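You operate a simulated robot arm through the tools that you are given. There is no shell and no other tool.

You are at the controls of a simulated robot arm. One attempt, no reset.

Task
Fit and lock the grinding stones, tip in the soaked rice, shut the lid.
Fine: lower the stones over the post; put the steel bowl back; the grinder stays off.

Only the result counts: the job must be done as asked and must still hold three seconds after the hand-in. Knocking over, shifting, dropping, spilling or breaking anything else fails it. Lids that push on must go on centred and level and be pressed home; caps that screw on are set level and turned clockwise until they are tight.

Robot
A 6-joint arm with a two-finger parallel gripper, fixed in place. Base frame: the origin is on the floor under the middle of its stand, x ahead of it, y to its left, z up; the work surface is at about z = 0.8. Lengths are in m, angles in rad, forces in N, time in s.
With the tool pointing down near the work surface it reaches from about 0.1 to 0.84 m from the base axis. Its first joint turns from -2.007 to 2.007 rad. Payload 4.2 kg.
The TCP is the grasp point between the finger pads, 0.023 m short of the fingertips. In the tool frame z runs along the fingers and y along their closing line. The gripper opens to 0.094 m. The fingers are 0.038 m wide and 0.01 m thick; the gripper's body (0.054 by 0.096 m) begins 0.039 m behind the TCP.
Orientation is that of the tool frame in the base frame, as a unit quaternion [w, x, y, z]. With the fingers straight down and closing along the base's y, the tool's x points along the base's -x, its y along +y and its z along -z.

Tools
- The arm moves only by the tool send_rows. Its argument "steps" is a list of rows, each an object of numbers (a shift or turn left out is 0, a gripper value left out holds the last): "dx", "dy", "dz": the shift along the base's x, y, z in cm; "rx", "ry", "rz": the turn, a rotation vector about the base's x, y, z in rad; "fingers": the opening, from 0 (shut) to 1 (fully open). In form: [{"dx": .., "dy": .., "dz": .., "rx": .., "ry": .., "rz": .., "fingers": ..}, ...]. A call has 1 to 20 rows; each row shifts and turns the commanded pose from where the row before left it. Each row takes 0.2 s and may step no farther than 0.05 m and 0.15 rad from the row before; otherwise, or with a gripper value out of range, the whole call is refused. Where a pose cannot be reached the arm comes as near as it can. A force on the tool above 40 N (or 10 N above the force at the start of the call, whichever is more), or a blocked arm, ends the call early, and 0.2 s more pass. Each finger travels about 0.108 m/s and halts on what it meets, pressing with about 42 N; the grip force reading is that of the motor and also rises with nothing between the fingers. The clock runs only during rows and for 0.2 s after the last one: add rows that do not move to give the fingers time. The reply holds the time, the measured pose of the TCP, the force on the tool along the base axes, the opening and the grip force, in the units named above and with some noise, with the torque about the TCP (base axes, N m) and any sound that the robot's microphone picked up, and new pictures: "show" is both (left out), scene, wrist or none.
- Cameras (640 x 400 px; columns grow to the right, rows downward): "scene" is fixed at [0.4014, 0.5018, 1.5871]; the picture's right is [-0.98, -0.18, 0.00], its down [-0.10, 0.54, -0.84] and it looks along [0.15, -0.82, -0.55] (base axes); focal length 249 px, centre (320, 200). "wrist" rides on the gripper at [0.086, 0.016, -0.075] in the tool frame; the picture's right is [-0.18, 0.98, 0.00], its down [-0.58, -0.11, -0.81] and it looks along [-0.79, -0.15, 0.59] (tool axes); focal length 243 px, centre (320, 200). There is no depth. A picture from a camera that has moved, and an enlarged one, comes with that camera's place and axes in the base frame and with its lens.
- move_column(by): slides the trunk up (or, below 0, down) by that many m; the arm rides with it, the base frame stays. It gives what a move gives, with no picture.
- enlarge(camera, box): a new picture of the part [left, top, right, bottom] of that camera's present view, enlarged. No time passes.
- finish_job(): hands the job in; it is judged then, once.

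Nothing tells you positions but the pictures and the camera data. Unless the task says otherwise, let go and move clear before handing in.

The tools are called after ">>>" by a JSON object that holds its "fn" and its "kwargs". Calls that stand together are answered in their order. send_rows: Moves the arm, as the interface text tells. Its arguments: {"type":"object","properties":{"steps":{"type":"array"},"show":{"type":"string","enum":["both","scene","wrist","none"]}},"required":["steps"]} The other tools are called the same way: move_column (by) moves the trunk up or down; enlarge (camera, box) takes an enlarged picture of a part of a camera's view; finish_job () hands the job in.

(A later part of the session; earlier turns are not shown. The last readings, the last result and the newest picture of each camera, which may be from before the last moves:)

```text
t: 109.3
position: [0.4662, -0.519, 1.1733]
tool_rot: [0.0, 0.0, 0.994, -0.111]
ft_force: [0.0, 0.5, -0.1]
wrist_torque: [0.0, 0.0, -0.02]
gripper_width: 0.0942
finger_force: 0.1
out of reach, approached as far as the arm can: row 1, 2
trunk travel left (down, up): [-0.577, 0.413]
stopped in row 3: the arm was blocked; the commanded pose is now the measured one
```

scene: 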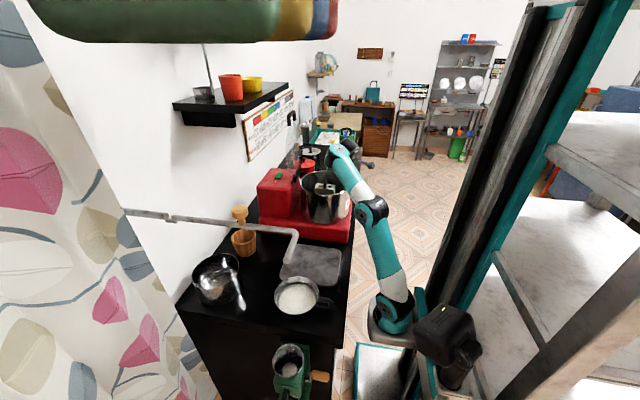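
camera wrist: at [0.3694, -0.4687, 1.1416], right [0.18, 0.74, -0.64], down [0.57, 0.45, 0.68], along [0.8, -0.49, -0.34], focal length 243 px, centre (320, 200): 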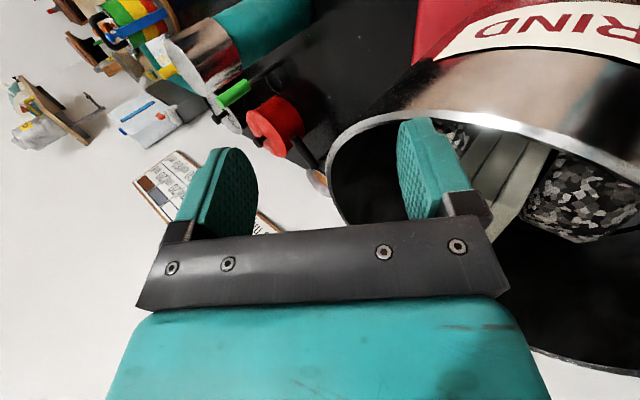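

The arm reports being blocked here; I'll look at what's going on.

>>> {"fn": "send_rows", "kwargs": {"steps": [{"dz": 0}], "show": "both"}}

>>> {"fn": "enlarge", "kwargs": {"camera": "scene", "box": [280, 60, 460, 340]}}

```text
t: 109.7
position: [0.4657, -0.5193, 1.1735]
tool_rot: [0.0, 0.0, 0.994, -0.112]
ft_force: [-0.1, 0.2, 0.8]
wrist_torque: [0.01, 0.04, 0.02]
gripper_width: 0.0942
finger_force: 0.0
trunk travel left (down, up): [-0.577, 0.413]
camera wrist: at [0.3796, -0.4862, 1.2425], right [0.18, 0.96, -0.22], down [0.58, 0.07, 0.81], along [0.79, -0.28, -0.54], focal length 243 px, centre (320, 200)
```

scene: 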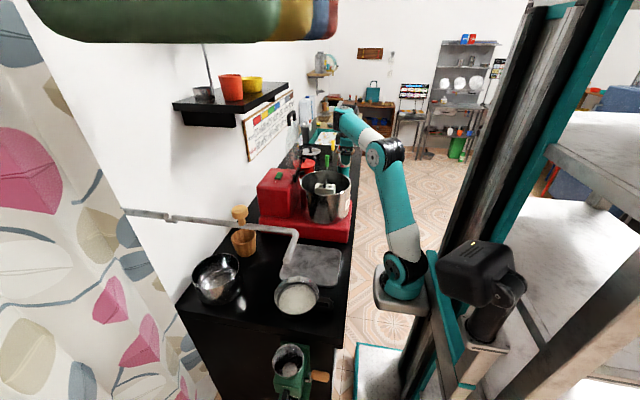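
wrist: 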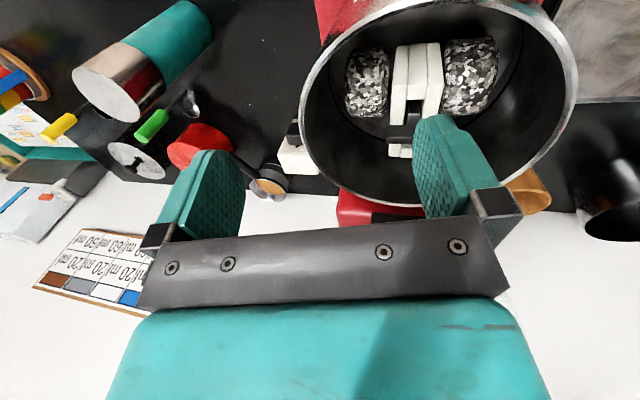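

```text
1.43 times, centred on (370, 200) of scene
camera zoom: at [0.4014, 0.5018, 1.5871], right [-0.98, -0.18, 0.0], down [-0.1, 0.54, -0.84], along [0.15, -0.82, -0.55], focal length 356 px, centre (249, 200)
```

zoom: 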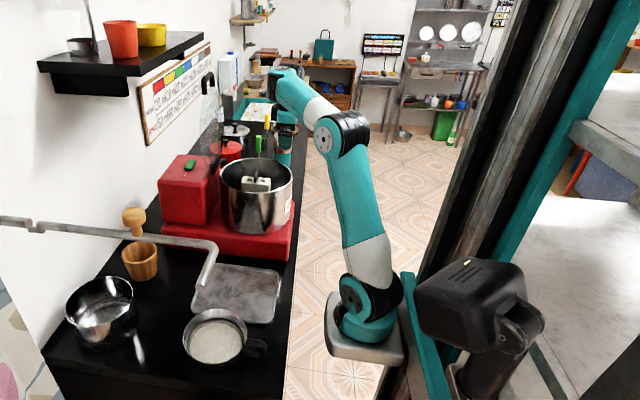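

The reach limits are clear now: small tilts need the trunk at its original height, tilts past 75° need it lowered. I'll pour in two stages accordingly. First back to the original trunk height and upright tool, then to the bowl handle.

>>> {"fn": "move_column", "kwargs": {"by": 0.28}}

>>> {"fn": "send_rows", "kwargs": {"steps": [{"rx": 0.11, "dy": 2, "dz": -2}, {"rx": 0.114, "dy": 3, "dz": -3}, {"dy": 3, "dz": -3}, {"dy": 3, "dz": -3}, {"dy": 3, "dz": -3}, {"dy": 3, "dz": -3}, {"dy": 3, "dz": -3}, {"dy": 3, "dz": -3}, {"dy": 3, "dz": -3}, {"dy": 3, "dz": -3}, {"dy": 3, "dz": -3}, {"dz": 0}], "show": "both"}}

```text
t: 112.5
position: [0.4661, -0.5192, 1.4539]
tool_rot: [0.001, 0.0, 0.994, -0.111]
ft_force: [0.7, -0.2, 0.0]
wrist_torque: [-0.04, 0.01, 0.0]
gripper_width: 0.094
finger_force: 0.1
trunk travel left (down, up): [-0.857, 0.133]
```

```text
t: 115.1
position: [0.4671, -0.197, 1.1348]
tool_rot: [-0.001, 0.0, 1.0, 0.001]
ft_force: [0.0, 0.6, -0.4]
wrist_torque: [0.04, -0.01, -0.02]
gripper_width: 0.0942
finger_force: 0.0
trunk travel left (down, up): [-0.857, 0.133]
camera wrist: at [0.3821, -0.181, 1.2086], right [0.18, 0.98, 0.0], down [0.58, -0.11, 0.81], along [0.79, -0.15, -0.59], focal length 243 px, centre (320, 200)
```

scene: 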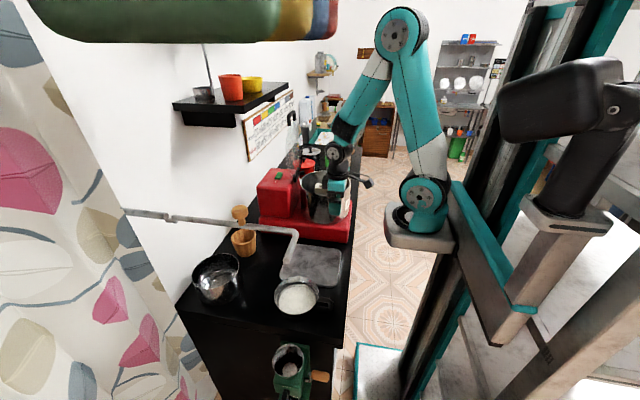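
wrist: 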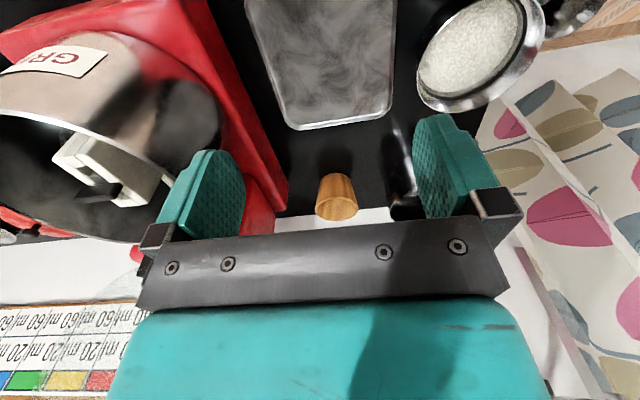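

Upright again. I'll drop to about z=0.98 first, then slide across to above the handle.

>>> {"fn": "send_rows", "kwargs": {"steps": [{"dz": -3}, {"dz": -3}, {"dz": -3}, {"dz": -3}, {"dz": -3}, {"dy": 3}, {"dy": 3}, {"dy": 3}, {"dy": 3}, {"dy": 3}, {"dz": 0}], "show": "both"}}

```text
t: 117.5
position: [0.4681, -0.0495, 0.9843]
tool_rot: [0.0, 0.0, 1.0, 0.0]
ft_force: [0.3, 0.7, -0.1]
wrist_torque: [0.0, -0.01, 0.01]
gripper_width: 0.0942
finger_force: 0.1
out of reach, approached as far as the arm can: row 1
trunk travel left (down, up): [-0.857, 0.133]
camera wrist: at [0.3815, -0.0335, 1.0591], right [0.18, 0.98, 0.0], down [0.58, -0.11, 0.81], along [0.79, -0.15, -0.59], focal length 243 px, centre (320, 200)
```

scene: 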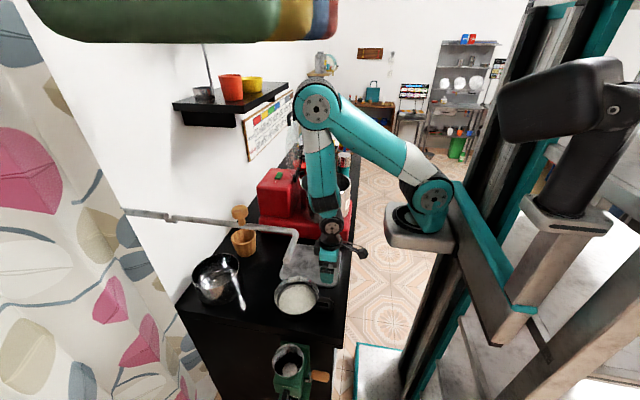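
wrist: 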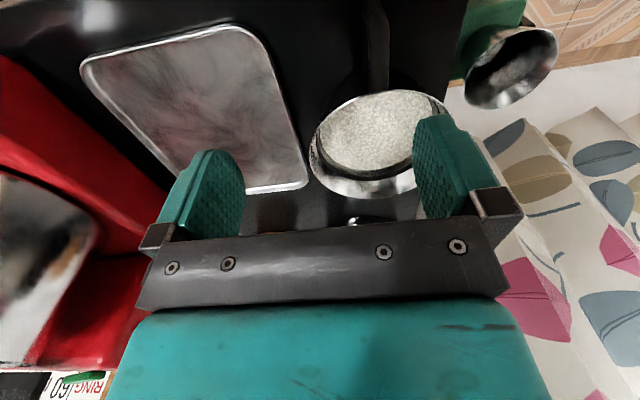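

The handle is in view, seen end-on above the bowl in this flipped picture. I'll enlarge to measure its y position and thickness.

>>> {"fn": "enlarge", "kwargs": {"camera": "wrist", "box": [290, 0, 470, 130]}}

```text
3.08 times, centred on (380, 65) of wrist
camera zoom: at [0.3815, -0.0335, 1.0591], right [0.18, 0.98, 0.0], down [0.58, -0.11, 0.81], along [0.79, -0.15, -0.59], focal length 746 px, centre (135, 615)
```

zoom: 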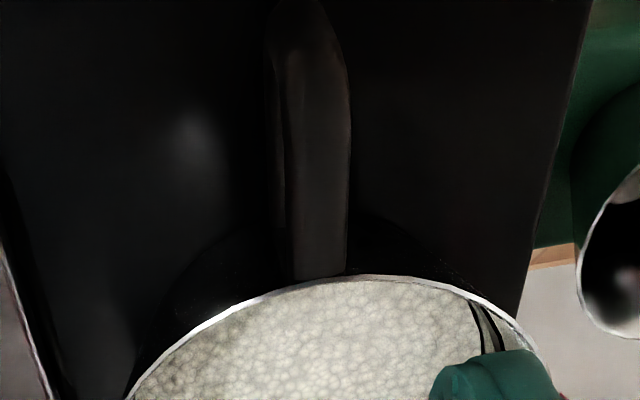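

Handle: 1.5 cm wide, centred at y≈-0.005, x 0.445–0.496, top at z≈0.867. Lowering around it.

>>> {"fn": "send_rows", "kwargs": {"steps": [{"dx": -0.1, "dy": 2.2}, {"dx": -0.1, "dy": 2.2}, {"dz": -3}, {"dz": -3}, {"dz": -2}, {"dz": 0}], "show": "both"}}

>>> {"fn": "enlarge", "kwargs": {"camera": "wrist", "box": [220, 40, 440, 230]}}

>>> {"fn": "enlarge", "kwargs": {"camera": "scene", "box": [260, 230, 372, 330]}}

```text
t: 118.9
position: [0.467, -0.0057, 0.9046]
tool_rot: [0.001, 0.0, 1.0, 0.0]
ft_force: [-0.6, 0.2, -0.3]
wrist_torque: [0.04, -0.01, 0.01]
gripper_width: 0.0941
finger_force: 0.0
trunk travel left (down, up): [-0.857, 0.133]
camera wrist: at [0.3819, 0.01, 0.9791], right [0.18, 0.98, 0.0], down [0.58, -0.11, 0.81], along [0.79, -0.15, -0.59], focal length 243 px, centre (320, 200)
```

scene: 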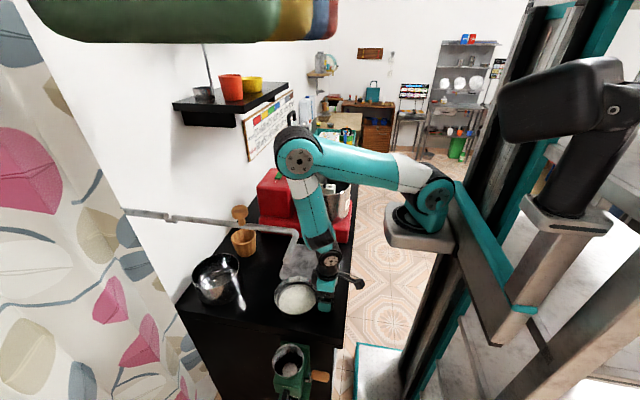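
wrist: 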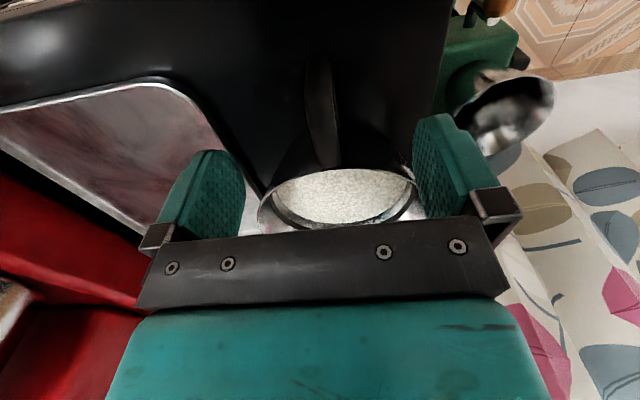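

```text
2.11 times, centred on (330, 135) of wrist
camera zoom: at [0.3819, 0.01, 0.9791], right [0.18, 0.98, 0.0], down [0.58, -0.11, 0.81], along [0.79, -0.15, -0.59], focal length 511 px, centre (299, 337)
```

zoom: 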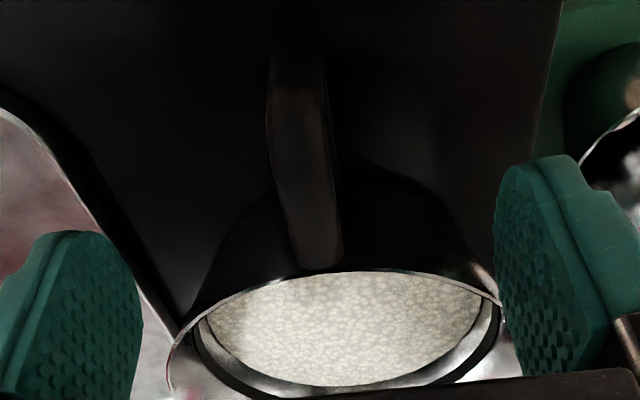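

```text
4.00 times, centred on (316, 280) of scene
camera zoom: at [0.4014, 0.5018, 1.5871], right [-0.98, -0.18, 0.0], down [-0.1, 0.54, -0.84], along [0.15, -0.82, -0.55], focal length 997 px, centre (336, -120)
```

zoom: 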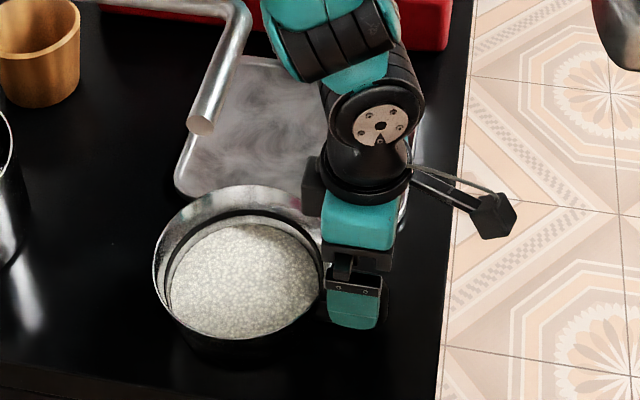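

Everything lines up; I'll nudge +2.5 mm in y and lower to the grasp height.

>>> {"fn": "send_rows", "kwargs": {"steps": [{"dy": 0.25, "dz": -1.5}, {"dz": -1.5}, {"dz": -1.5}, {"dz": -1.0}, {"dz": -0.6}, {"dz": 0}], "show": "both"}}

>>> {"fn": "enlarge", "kwargs": {"camera": "wrist", "box": [220, 40, 440, 230]}}

>>> {"fn": "enlarge", "kwargs": {"camera": "scene", "box": [280, 260, 352, 330]}}

```text
t: 120.3
position: [0.4687, -0.0041, 0.8429]
tool_rot: [0.0, 0.0, 1.0, 0.001]
ft_force: [0.1, -0.8, 0.1]
wrist_torque: [-0.02, 0.0, -0.02]
gripper_width: 0.0938
finger_force: 0.1
trunk travel left (down, up): [-0.857, 0.133]
camera wrist: at [0.3829, 0.0124, 0.917], right [0.18, 0.98, 0.0], down [0.58, -0.11, 0.81], along [0.79, -0.15, -0.59], focal length 243 px, centre (320, 200)
```

scene: 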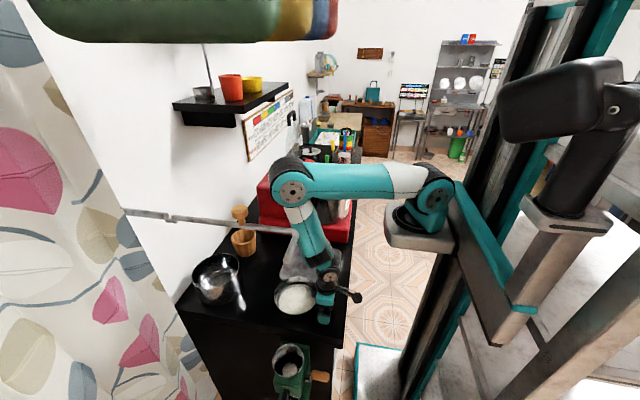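
wrist: 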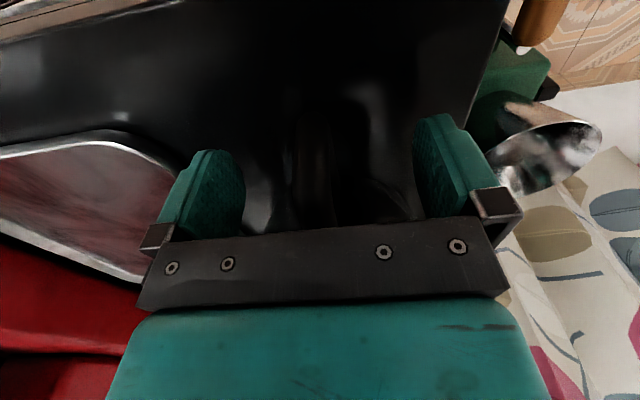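

```text
2.11 times, centred on (330, 135) of wrist
camera zoom: at [0.3829, 0.0124, 0.917], right [0.18, 0.98, 0.0], down [0.58, -0.11, 0.81], along [0.79, -0.15, -0.59], focal length 511 px, centre (299, 337)
```

zoom: 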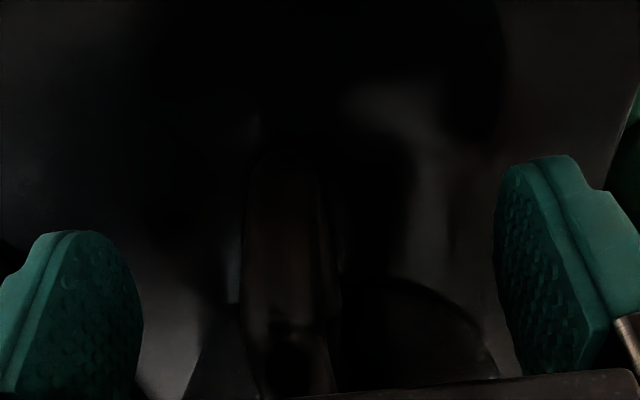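

```text
5.71 times, centred on (316, 295) of scene
camera zoom: at [0.4014, 0.5018, 1.5871], right [-0.98, -0.18, 0.0], down [-0.1, 0.54, -0.84], along [0.15, -0.82, -0.55], focal length 1424 px, centre (343, -343)
```

zoom: 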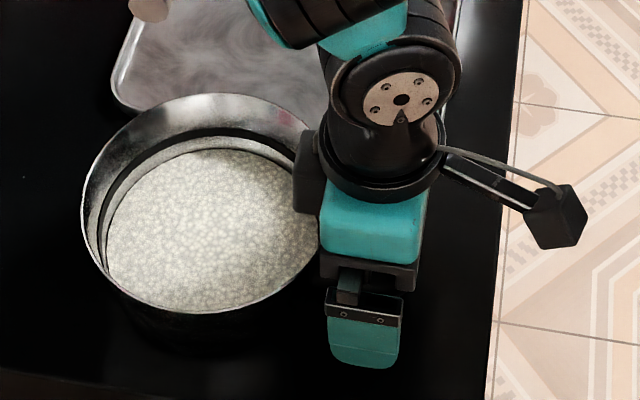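

The handle is between the pads and nothing touches. Closing gently on the handle.

>>> {"fn": "send_rows", "kwargs": {"steps": [{"dx": -0.15, "fingers": 0.5}, {"fingers": 0.3}, {"fingers": 0.22}, {"fingers": 0.16}, {"fingers": 0.1}, {"fingers": 0}, {"fingers": 0}], "show": "both"}}

```text
t: 121.9
position: [0.4671, -0.003, 0.8429]
tool_rot: [0.001, -0.001, 1.0, 0.0]
ft_force: [-1.0, -3.1, -0.1]
wrist_torque: [0.05, -0.06, -0.19]
gripper_width: 0.0158
finger_force: 41.9
trunk travel left (down, up): [-0.857, 0.133]
camera wrist: at [0.3804, 0.0128, 0.9167], right [0.18, 0.98, 0.0], down [0.58, -0.11, 0.81], along [0.79, -0.15, -0.59], focal length 243 px, centre (320, 200)
```

scene: 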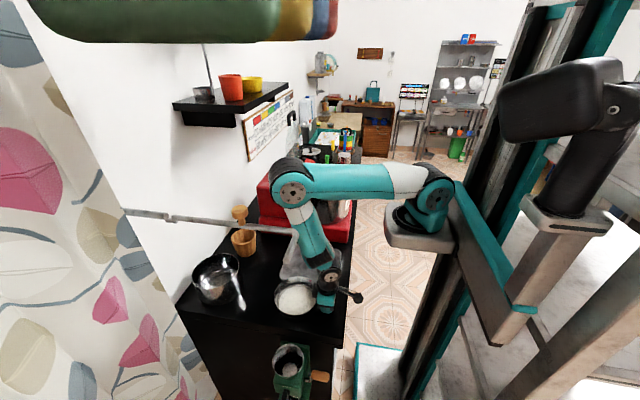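
wrist: 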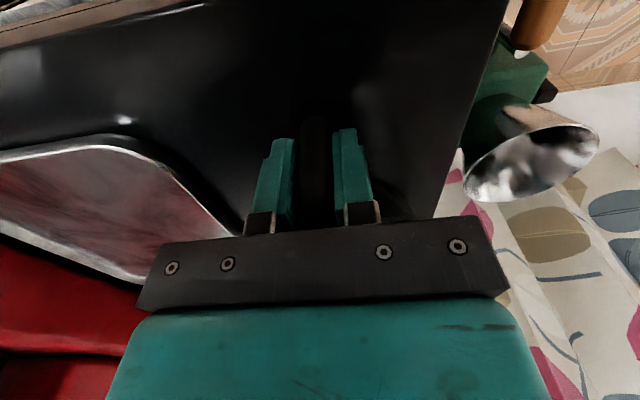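

Gripped at 1.6 cm. I'll lift slowly and check whether the bowl stays level.

>>> {"fn": "send_rows", "kwargs": {"steps": [{"dz": 0.15}, {"dz": 0.2}, {"dz": 0.25}, {"dz": 0.3}, {"dz": 0.3}, {"dz": 0}], "show": "scene"}}

>>> {"fn": "enlarge", "kwargs": {"camera": "scene", "box": [268, 268, 348, 322]}}

```text
t: 123.3
position: [0.4659, -0.0039, 0.8554]
tool_rot: [-0.001, 0.0, 1.0, -0.001]
ft_force: [1.1, -0.4, -4.4]
wrist_torque: [0.02, 0.37, -0.01]
gripper_width: 0.0159
finger_force: 42.3
trunk travel left (down, up): [-0.857, 0.133]
```

scene: 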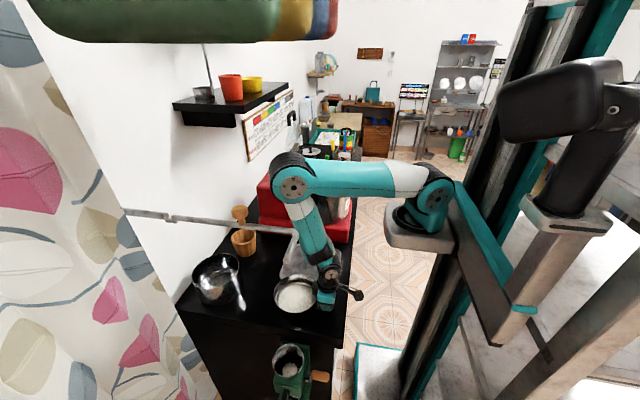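

```text
7.41 times, centred on (308, 295) of scene
camera zoom: at [0.4014, 0.5018, 1.5871], right [-0.98, -0.18, 0.0], down [-0.1, 0.54, -0.84], along [0.15, -0.82, -0.55], focal length 1846 px, centre (409, -504)
```

zoom: 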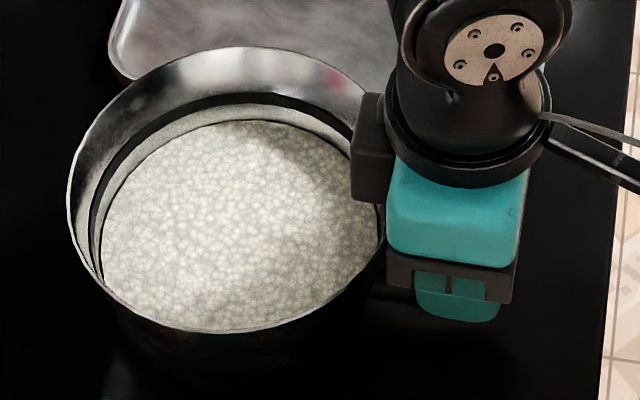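

It's lifting with 4.4 N load; possibly drooping a degree or two. I'll lift a few cm more and check the level.

>>> {"fn": "send_rows", "kwargs": {"steps": [{"dz": 0.3}, {"dz": 0.4}, {"dz": 0.5}, {"dz": 0.5}, {"dz": 0.5}, {"dz": 0.4}, {"dz": 0.3}, {"dz": 0}], "show": "both"}}

>>> {"fn": "enlarge", "kwargs": {"camera": "scene", "box": [268, 258, 348, 312]}}

```text
t: 125.1
position: [0.4646, -0.0036, 0.8836]
tool_rot: [0.0, -0.001, 1.0, -0.001]
ft_force: [-0.5, 0.2, -4.0]
wrist_torque: [0.01, 0.39, 0.01]
gripper_width: 0.0158
finger_force: 41.8
trunk travel left (down, up): [-0.857, 0.133]
camera wrist: at [0.3798, 0.0127, 0.9582], right [0.18, 0.98, 0.0], down [0.58, -0.11, 0.81], along [0.79, -0.15, -0.59], focal length 243 px, centre (320, 200)
```

scene: 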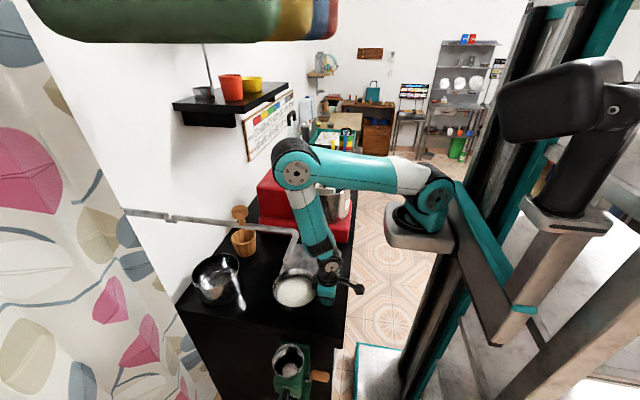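
wrist: 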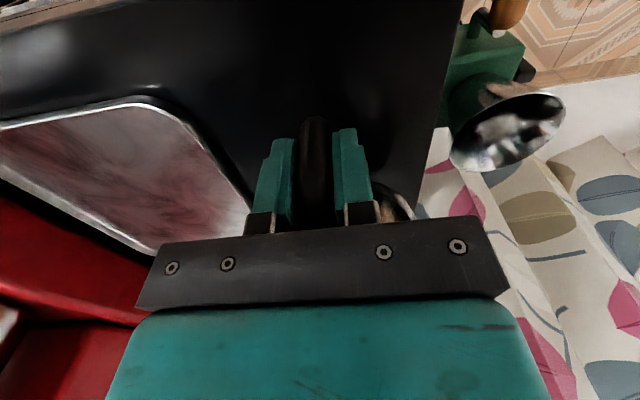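

```text
7.41 times, centred on (308, 285) of scene
camera zoom: at [0.4014, 0.5018, 1.5871], right [-0.98, -0.18, 0.0], down [-0.1, 0.54, -0.84], along [0.15, -0.82, -0.55], focal length 1846 px, centre (409, -430)
```

zoom: 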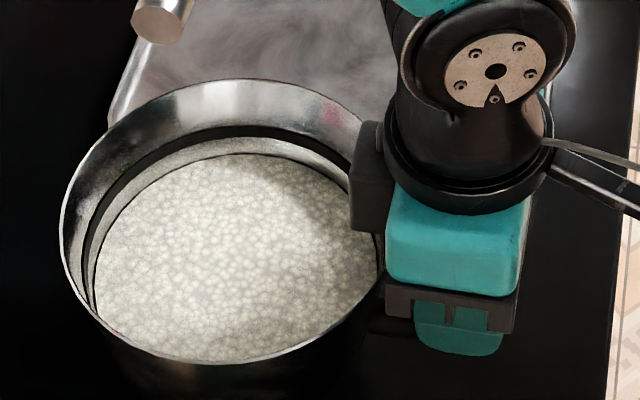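

The bowl is held steadily and level. I'll carry it: up a bit, then across toward the grinder staying clear of the faucet, before rising above the rim height.

>>> {"fn": "send_rows", "kwargs": {"steps": [{"dz": 0.5}, {"dz": 1}, {"dz": 1.3}, {"dz": 1.5}, {"dz": 1.5}, {"dz": 1.3, "dy": -0.3}, {"dz": 1.0, "dy": -0.6}, {"dz": 0.7, "dy": -1, "dx": 0.1}, {"dz": 0.4, "dy": -1.4, "dx": 0.3}, {"dy": -1.6, "dx": 0.4}, {"dy": -1.7, "dx": 0.5}, {"dy": -1.8, "dx": 0.5}, {"dy": -1.8, "dx": 0.5}, {"dy": -1.8, "dx": 0.4}, {"dy": -1.7, "dx": 0.3}, {"dy": -1.5, "dx": 0.2}, {"dy": -1.2}, {"dy": -0.8}, {"dy": -0.4}, {"dy": -0.2}], "show": "both"}}

```text
t: 129.3
position: [0.4983, -0.182, 0.9756]
tool_rot: [0.0, -0.001, 1.0, 0.0]
ft_force: [-0.3, -0.5, -4.1]
wrist_torque: [0.01, 0.36, 0.01]
gripper_width: 0.0157
finger_force: 42.1
trunk travel left (down, up): [-0.857, 0.133]
camera wrist: at [0.4122, -0.1648, 1.0502], right [0.18, 0.98, 0.0], down [0.58, -0.11, 0.81], along [0.79, -0.15, -0.59], focal length 243 px, centre (320, 200)
```

scene: 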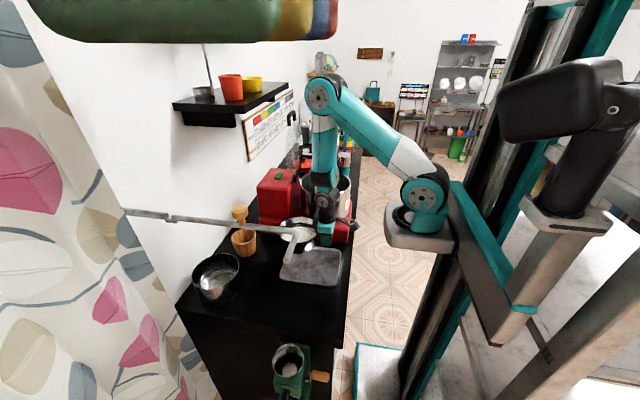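
wrist: 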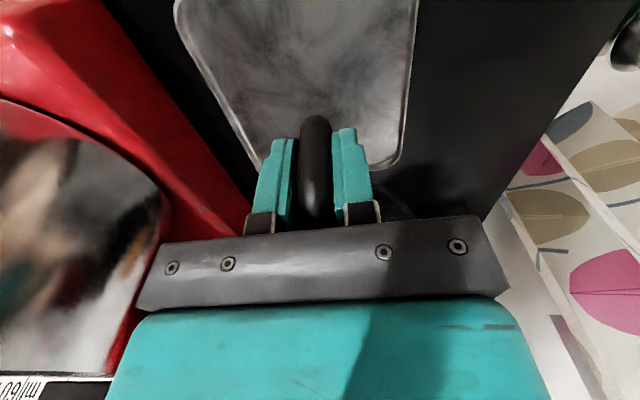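

Holding well. Now rising above the drum rim height.

>>> {"fn": "send_rows", "kwargs": {"steps": [{"dz": 0.4}, {"dz": 0.8}, {"dz": 1.2}, {"dz": 1.5}, {"dz": 1.7}, {"dz": 1.8}, {"dz": 1.8}, {"dz": 1.8}, {"dz": 1.8}, {"dz": 1.8}, {"dz": 1.7}, {"dz": 1.5}, {"dz": 1.2}, {"dz": 0.8}, {"dz": 0.4}, {"dz": 0}], "show": "both"}}

```text
t: 132.7
position: [0.4981, -0.1803, 1.1788]
tool_rot: [0.0, 0.0, 1.0, 0.0]
ft_force: [-0.1, 0.0, -4.5]
wrist_torque: [0.0, 0.38, 0.0]
gripper_width: 0.016
finger_force: 41.5
trunk travel left (down, up): [-0.857, 0.133]
camera wrist: at [0.4114, -0.1645, 1.253], right [0.18, 0.98, 0.0], down [0.58, -0.11, 0.81], along [0.79, -0.15, -0.59], focal length 243 px, centre (320, 200)
```

scene: 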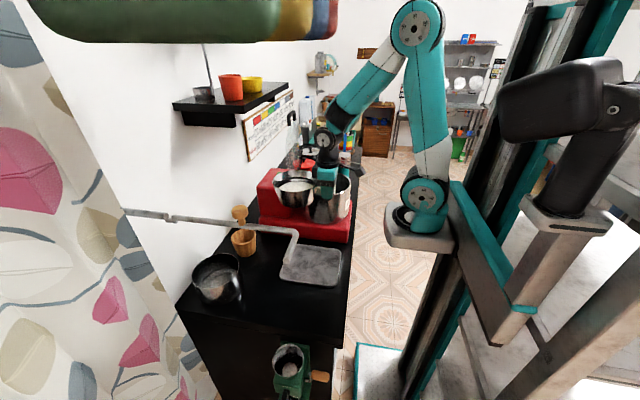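
wrist: 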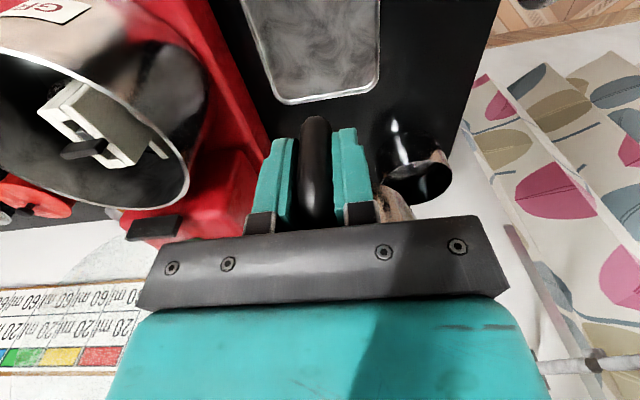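

Clear of everything. Now across to over the drum, keeping the bowl's far edge away from the standing lid.

>>> {"fn": "send_rows", "kwargs": {"steps": [{"dx": -0.2, "dy": -0.4}, {"dx": -0.4, "dy": -0.8}, {"dx": -0.6, "dy": -1.2}, {"dx": -0.7, "dy": -1.5}, {"dx": -0.7, "dy": -1.7}, {"dx": -0.7, "dy": -1.8}, {"dx": -0.6, "dy": -1.8}, {"dx": -0.5, "dy": -1.8}, {"dx": -0.4, "dy": -1.7}, {"dx": -0.2, "dy": -1.3}, {"dy": -0.8}, {"dy": -0.4}, {"dz": 0}], "show": "both"}}

```text
t: 135.5
position: [0.4465, -0.3317, 1.1774]
tool_rot: [0.0, 0.001, 1.0, 0.0]
ft_force: [0.4, 0.0, -4.2]
wrist_torque: [-0.02, 0.38, 0.03]
gripper_width: 0.0156
finger_force: 42.1
trunk travel left (down, up): [-0.857, 0.133]
camera wrist: at [0.3604, -0.3162, 1.2521], right [0.18, 0.98, 0.0], down [0.58, -0.11, 0.81], along [0.79, -0.15, -0.59], focal length 243 px, centre (320, 200)
```

scene: 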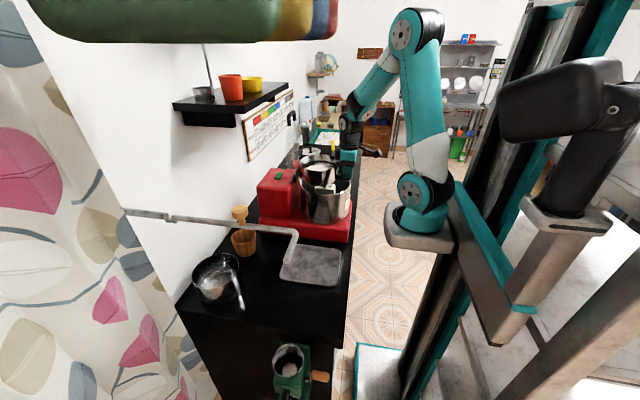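
wrist: 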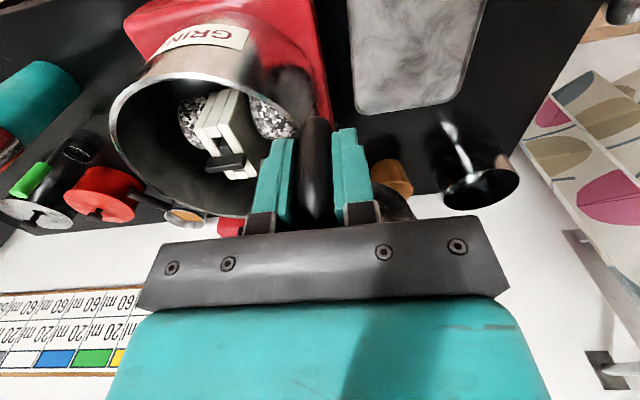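

Let me check the bowl's level and its distance from the lid.

>>> {"fn": "enlarge", "kwargs": {"camera": "scene", "box": [265, 110, 395, 210]}}

```text
4.00 times, centred on (330, 160) of scene
camera zoom: at [0.4014, 0.5018, 1.5871], right [-0.98, -0.18, 0.0], down [-0.1, 0.54, -0.84], along [0.15, -0.82, -0.55], focal length 997 px, centre (280, 360)
```

zoom: 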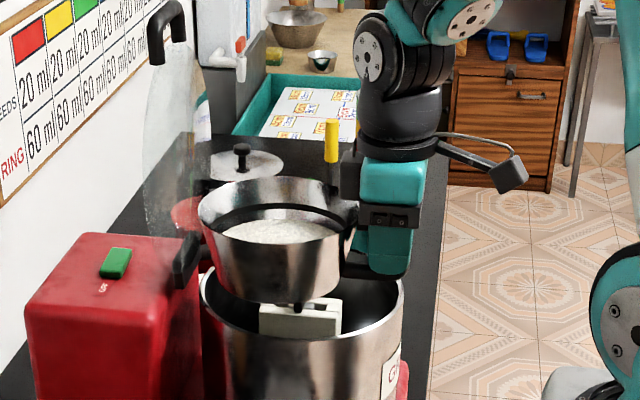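

The bowl is level enough with rice well below its rim, about 5 cm from the lid. Moving on to the pour start position.

>>> {"fn": "send_rows", "kwargs": {"steps": [{"dy": -0.4}, {"dy": -0.9}, {"dy": -1.4}, {"dy": -1.8}, {"dy": -2}, {"dy": -2.2}, {"dy": -2.2}, {"dy": -2.2}, {"dy": -2.2}, {"dy": -2.2}, {"dy": -2}, {"dy": -1.8}, {"dy": -1.4}, {"dy": -0.9}, {"dy": -0.5}, {"dz": 0}], "show": "both"}}

>>> {"fn": "enlarge", "kwargs": {"camera": "scene", "box": [265, 110, 395, 210]}}

```text
t: 138.9
position: [0.4469, -0.5736, 1.1777]
tool_rot: [0.0, 0.0, 1.0, 0.001]
ft_force: [-0.9, -0.3, -5.1]
wrist_torque: [0.01, 0.38, -0.02]
gripper_width: 0.0158
finger_force: 42.3
trunk travel left (down, up): [-0.857, 0.133]
camera wrist: at [0.3606, -0.5581, 1.252], right [0.18, 0.98, 0.0], down [0.58, -0.11, 0.81], along [0.79, -0.15, -0.59], focal length 243 px, centre (320, 200)
```

scene: 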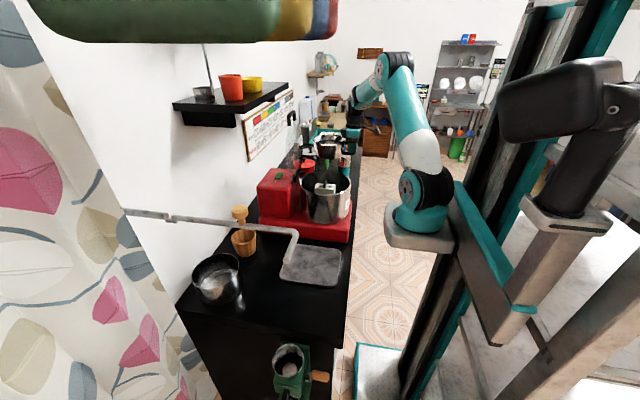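
wrist: 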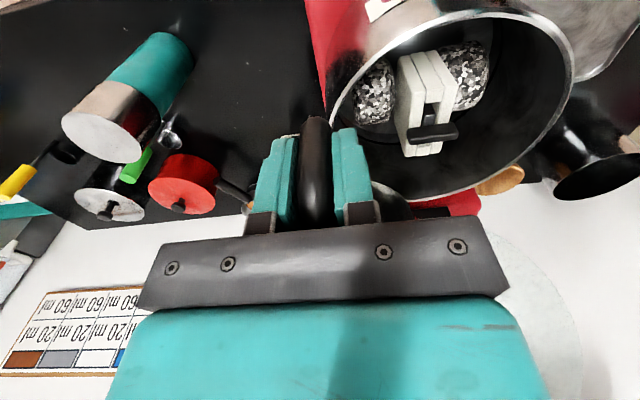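

```text
4.00 times, centred on (330, 160) of scene
camera zoom: at [0.4014, 0.5018, 1.5871], right [-0.98, -0.18, 0.0], down [-0.1, 0.54, -0.84], along [0.15, -0.82, -0.55], focal length 997 px, centre (280, 360)
```

zoom: 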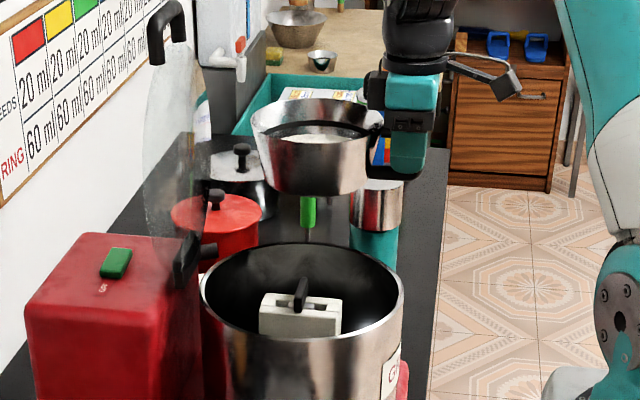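

The bowl is poised over the drum's -y half. I'll begin tilting slowly, watching the rice.

>>> {"fn": "send_rows", "kwargs": {"steps": [{"rx": -0.08, "dy": -0.4}, {"rx": -0.11, "dy": -0.6}, {"rx": -0.11, "dy": -0.6}, {"rx": -0.11, "dy": -0.6}, {"rx": -0.11, "dy": -0.5}, {"dz": 0}], "show": "both"}}

>>> {"fn": "enlarge", "kwargs": {"camera": "scene", "box": [285, 115, 385, 205]}}

```text
t: 140.3
position: [0.4476, -0.6011, 1.178]
tool_rot: [0.0, 0.001, 0.967, -0.256]
ft_force: [-0.6, 0.1, -4.6]
wrist_torque: [0.04, 0.39, 0.0]
gripper_width: 0.016
finger_force: 42.1
trunk travel left (down, up): [-0.857, 0.133]
camera wrist: at [0.3623, -0.5492, 1.2344], right [0.18, 0.85, -0.49], down [0.58, 0.31, 0.75], along [0.79, -0.42, -0.44], focal length 243 px, centre (320, 200)
```

scene: 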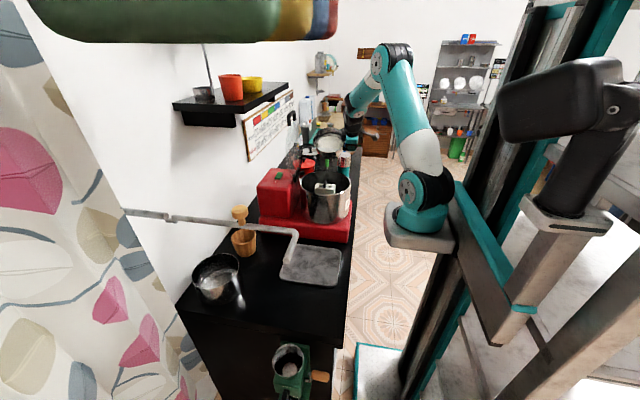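
wrist: 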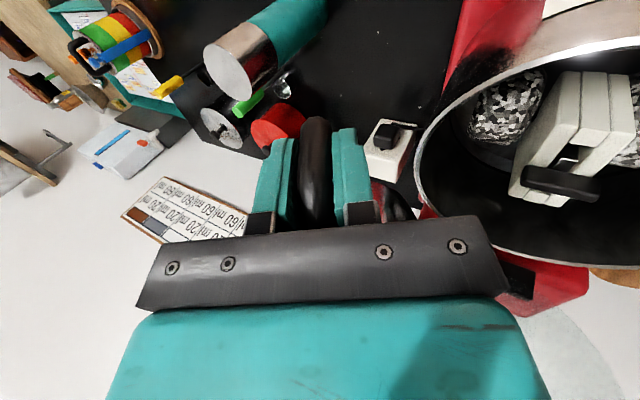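

```text
4.44 times, centred on (335, 160) of scene
camera zoom: at [0.4014, 0.5018, 1.5871], right [-0.98, -0.18, 0.0], down [-0.1, 0.54, -0.84], along [0.15, -0.82, -0.55], focal length 1108 px, centre (253, 378)
```

zoom: 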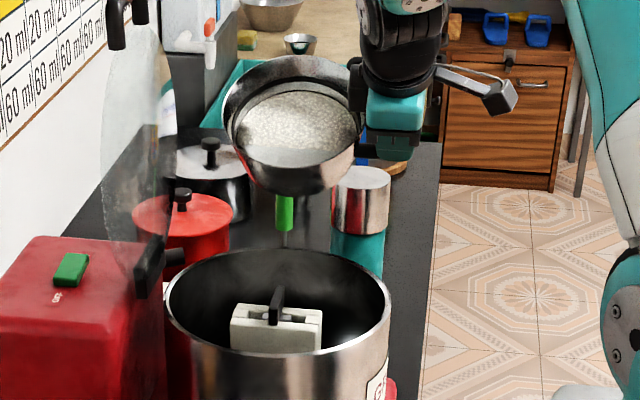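

At 30° nothing flows yet and the lip is well over the drum. Continuing to about 60°.

>>> {"fn": "send_rows", "kwargs": {"steps": [{"rx": -0.1, "dy": 0.1}, {"rx": -0.11, "dy": 0.2}, {"rx": -0.11, "dy": 0.3}, {"rx": -0.11, "dy": 0.4}, {"rx": -0.1, "dy": 0.4}, {"dz": 0}], "show": "both"}}

>>> {"fn": "enlarge", "kwargs": {"camera": "scene", "box": [285, 115, 385, 205]}}

```text
t: 141.7
position: [0.4465, -0.5865, 1.1779]
tool_rot: [0.001, -0.002, 0.865, -0.501]
ft_force: [-0.9, 0.6, -4.4]
wrist_torque: [0.06, 0.3, 0.0]
gripper_width: 0.0159
finger_force: 41.6
trunk travel left (down, up): [-0.857, 0.133]
camera wrist: at [0.3618, -0.5142, 1.2005], right [0.18, 0.49, -0.85], down [0.58, 0.65, 0.5], along [0.79, -0.59, -0.17], focal length 243 px, centre (320, 200)
```

scene: 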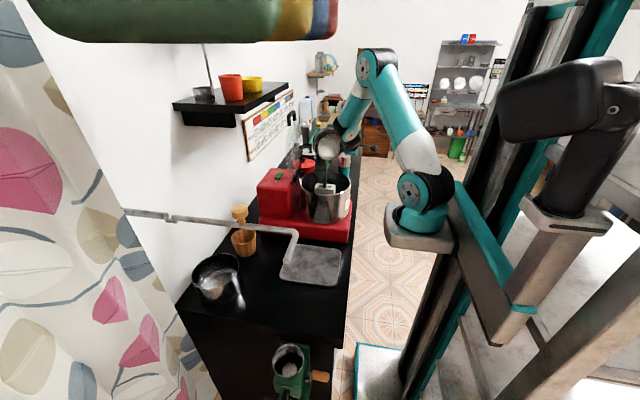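
wrist: 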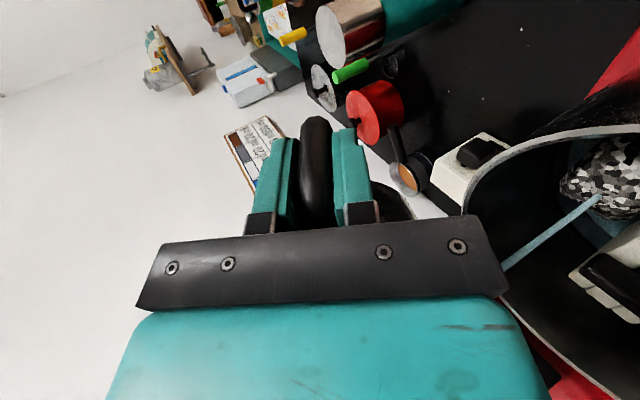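

```text
4.44 times, centred on (335, 160) of scene
camera zoom: at [0.4014, 0.5018, 1.5871], right [-0.98, -0.18, 0.0], down [-0.1, 0.54, -0.84], along [0.15, -0.82, -0.55], focal length 1108 px, centre (253, 378)
```

zoom: 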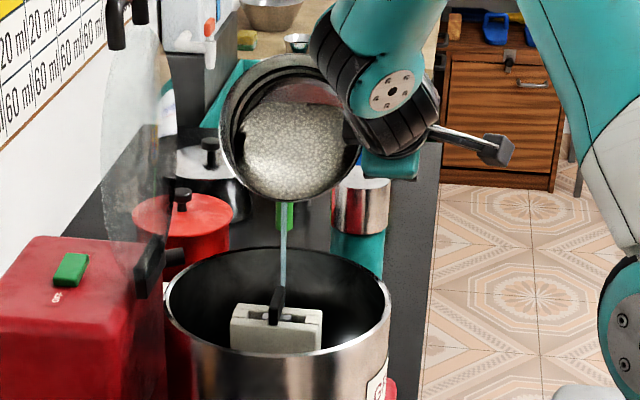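

It's pouring: a thin stream falls from the lip into the drum onto the rear roller. I'll hold this angle and let it run.

>>> {"fn": "send_rows", "kwargs": {"steps": [{"dz": 0}, {"dz": 0}, {"dz": 0}, {"dz": 0}, {"dz": 0}, {"dz": 0}, {"dz": 0}, {"dz": 0}, {"dz": 0}, {"dz": 0}], "show": "both"}}

>>> {"fn": "enlarge", "kwargs": {"camera": "scene", "box": [285, 115, 385, 205]}}

>>> {"fn": "enlarge", "kwargs": {"camera": "wrist", "box": [440, 100, 640, 400]}}

```text
t: 143.9
position: [0.4483, -0.5881, 1.1777]
tool_rot: [0.0, 0.0, 0.866, -0.5]
ft_force: [0.3, -0.5, -4.2]
wrist_torque: [0.03, 0.3, 0.01]
gripper_width: 0.0158
finger_force: 42.4
trunk travel left (down, up): [-0.857, 0.133]
camera wrist: at [0.3617, -0.5143, 1.2004], right [0.18, 0.49, -0.85], down [0.58, 0.65, 0.5], along [0.79, -0.59, -0.17], focal length 243 px, centre (320, 200)
```

scene: 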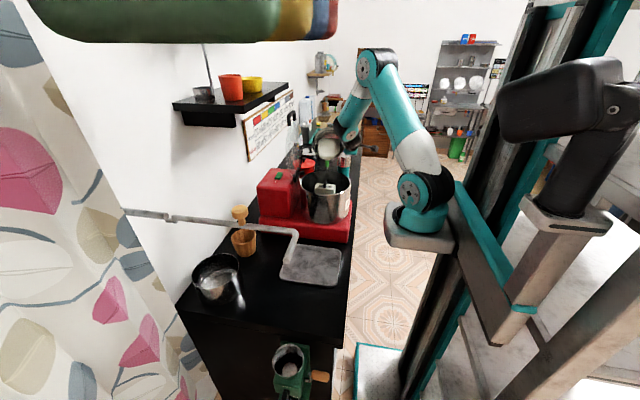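
wrist: 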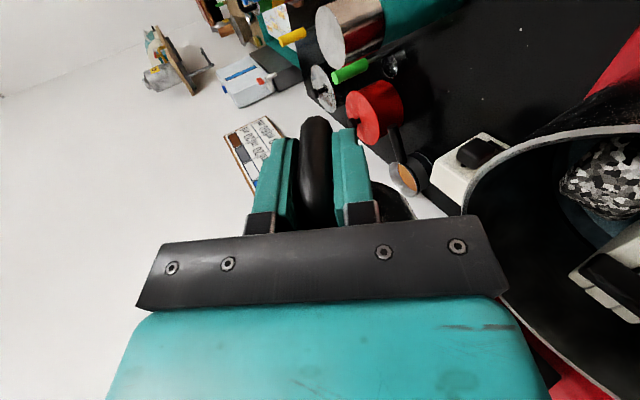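

```text
4.44 times, centred on (335, 160) of scene
camera zoom: at [0.4014, 0.5018, 1.5871], right [-0.98, -0.18, 0.0], down [-0.1, 0.54, -0.84], along [0.15, -0.82, -0.55], focal length 1108 px, centre (253, 378)
```

zoom: 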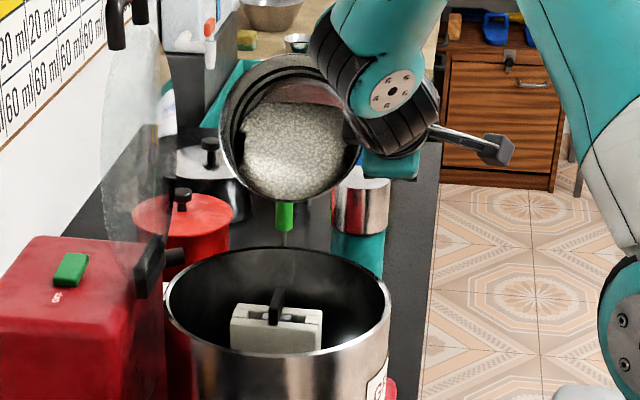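

```text
1.33 times, centred on (540, 250) of wrist
camera zoom: at [0.3617, -0.5143, 1.2004], right [0.18, 0.49, -0.85], down [0.58, 0.65, 0.5], along [0.79, -0.59, -0.17], focal length 324 px, centre (27, 133)
```

zoom: 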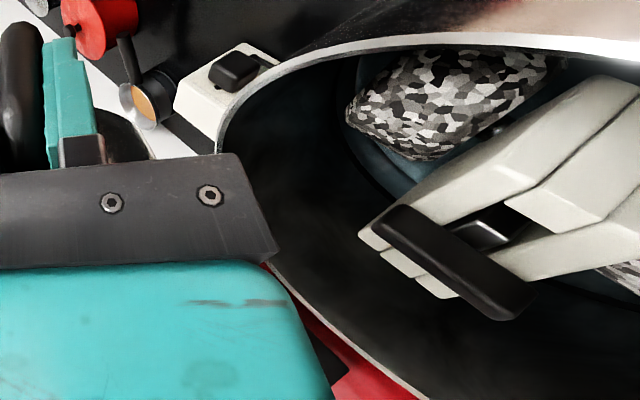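

The water has drained into the drum and the stream has stopped at this angle; the rice needs more tilt. Going to about 75°.

>>> {"fn": "send_rows", "kwargs": {"steps": [{"rx": -0.065, "dy": 0.4}, {"rx": -0.065, "dy": 0.4}, {"rx": -0.065, "dy": 0.4}, {"rx": -0.065, "dy": 0.4}, {"dz": 0}, {"dz": 0}], "show": "both"}}

>>> {"fn": "enlarge", "kwargs": {"camera": "scene", "box": [285, 115, 385, 205]}}

```text
t: 145.3
position: [0.4477, -0.5709, 1.1775]
tool_rot: [0.0, 0.0, 0.794, -0.608]
ft_force: [-0.5, 0.1, -3.6]
wrist_torque: [0.03, 0.28, 0.02]
gripper_width: 0.0157
finger_force: 42.2
trunk travel left (down, up): [-0.857, 0.133]
camera wrist: at [0.3614, -0.4946, 1.1816], right [0.18, 0.25, -0.95], down [0.58, 0.75, 0.31], along [0.79, -0.61, -0.01], focal length 243 px, centre (320, 200)
```

scene: 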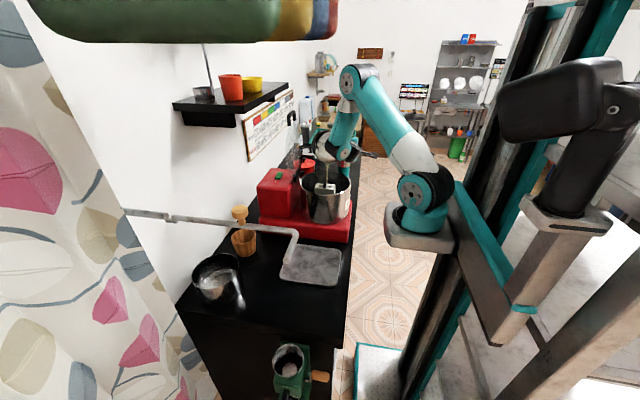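
wrist: 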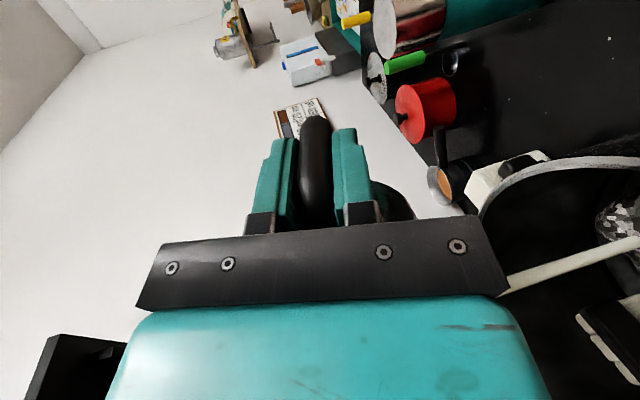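

```text
4.44 times, centred on (335, 160) of scene
camera zoom: at [0.4014, 0.5018, 1.5871], right [-0.98, -0.18, 0.0], down [-0.1, 0.54, -0.84], along [0.15, -0.82, -0.55], focal length 1108 px, centre (253, 378)
```

zoom: 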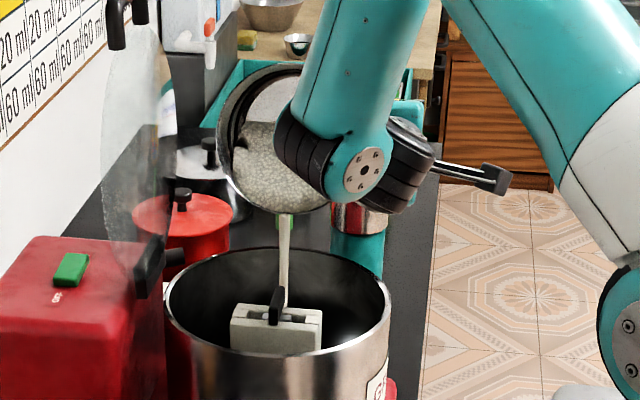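

Now the rice itself is streaming, into the drum. Holding to let it run.

>>> {"fn": "send_rows", "kwargs": {"steps": [{"dz": 0}, {"dz": 0}, {"dz": 0}, {"dz": 0}, {"dz": 0}, {"dz": 0}, {"dz": 0}, {"dz": 0}, {"dz": 0}, {"dz": 0}, {"dz": 0}, {"dz": 0}], "show": "wrist"}}

>>> {"fn": "enlarge", "kwargs": {"camera": "scene", "box": [285, 115, 385, 205]}}

```text
t: 147.9
position: [0.4478, -0.5711, 1.1779]
tool_rot: [0.0, -0.001, 0.793, -0.609]
ft_force: [-0.2, 0.2, -2.0]
wrist_torque: [0.08, 0.2, 0.0]
gripper_width: 0.0157
finger_force: 42.0
trunk travel left (down, up): [-0.857, 0.133]
camera wrist: at [0.3614, -0.4946, 1.1817], right [0.18, 0.25, -0.95], down [0.58, 0.75, 0.31], along [0.79, -0.61, -0.01], focal length 243 px, centre (320, 200)
```

wrist: 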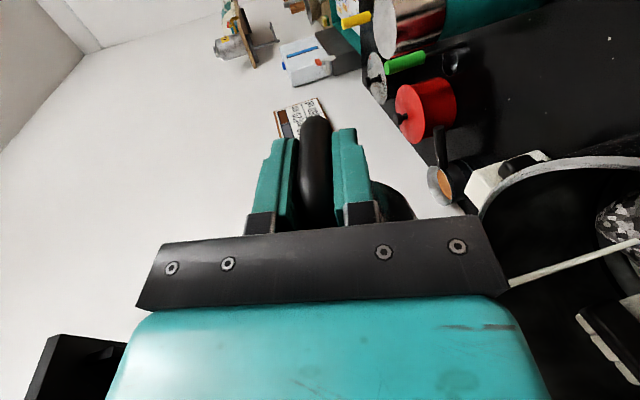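

```text
4.44 times, centred on (335, 160) of scene
camera zoom: at [0.4014, 0.5018, 1.5871], right [-0.98, -0.18, 0.0], down [-0.1, 0.54, -0.84], along [0.15, -0.82, -0.55], focal length 1108 px, centre (253, 378)
```

zoom: 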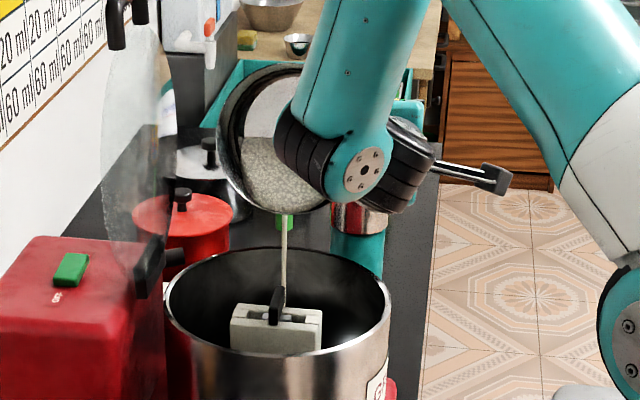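

Weight is dropping (now 2.0 N). I'll wait until the stream thins out.

>>> {"fn": "send_rows", "kwargs": {"steps": [{"dz": 0}, {"dz": 0}, {"dz": 0}, {"dz": 0}, {"dz": 0}, {"dz": 0}, {"dz": 0}, {"dz": 0}, {"dz": 0}, {"dz": 0}, {"dz": 0}, {"dz": 0}, {"dz": 0}, {"dz": 0}, {"dz": 0}], "show": "wrist"}}

>>> {"fn": "enlarge", "kwargs": {"camera": "scene", "box": [285, 115, 385, 205]}}

```text
t: 151.1
position: [0.4472, -0.5709, 1.1786]
tool_rot: [-0.001, 0.0, 0.793, -0.609]
ft_force: [-1.1, 0.5, -2.2]
wrist_torque: [0.06, 0.18, -0.01]
gripper_width: 0.0158
finger_force: 42.3
trunk travel left (down, up): [-0.857, 0.133]
camera wrist: at [0.3614, -0.4946, 1.1817], right [0.18, 0.25, -0.95], down [0.58, 0.75, 0.31], along [0.79, -0.61, -0.01], focal length 243 px, centre (320, 200)
```

wrist: 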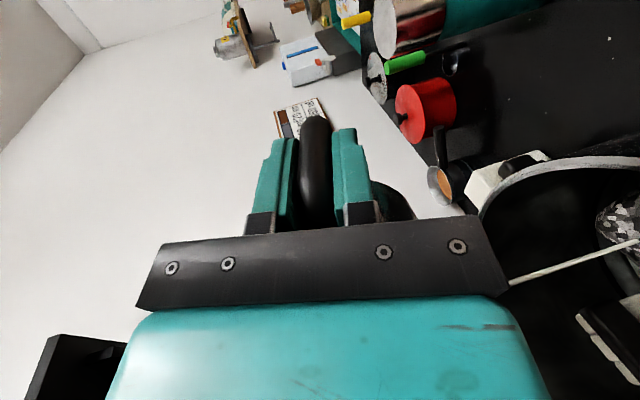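

```text
4.44 times, centred on (335, 160) of scene
camera zoom: at [0.4014, 0.5018, 1.5871], right [-0.98, -0.18, 0.0], down [-0.1, 0.54, -0.84], along [0.15, -0.82, -0.55], focal length 1108 px, centre (253, 378)
```

zoom: 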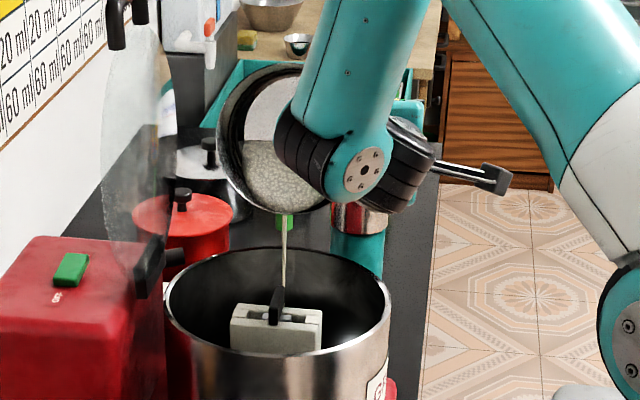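

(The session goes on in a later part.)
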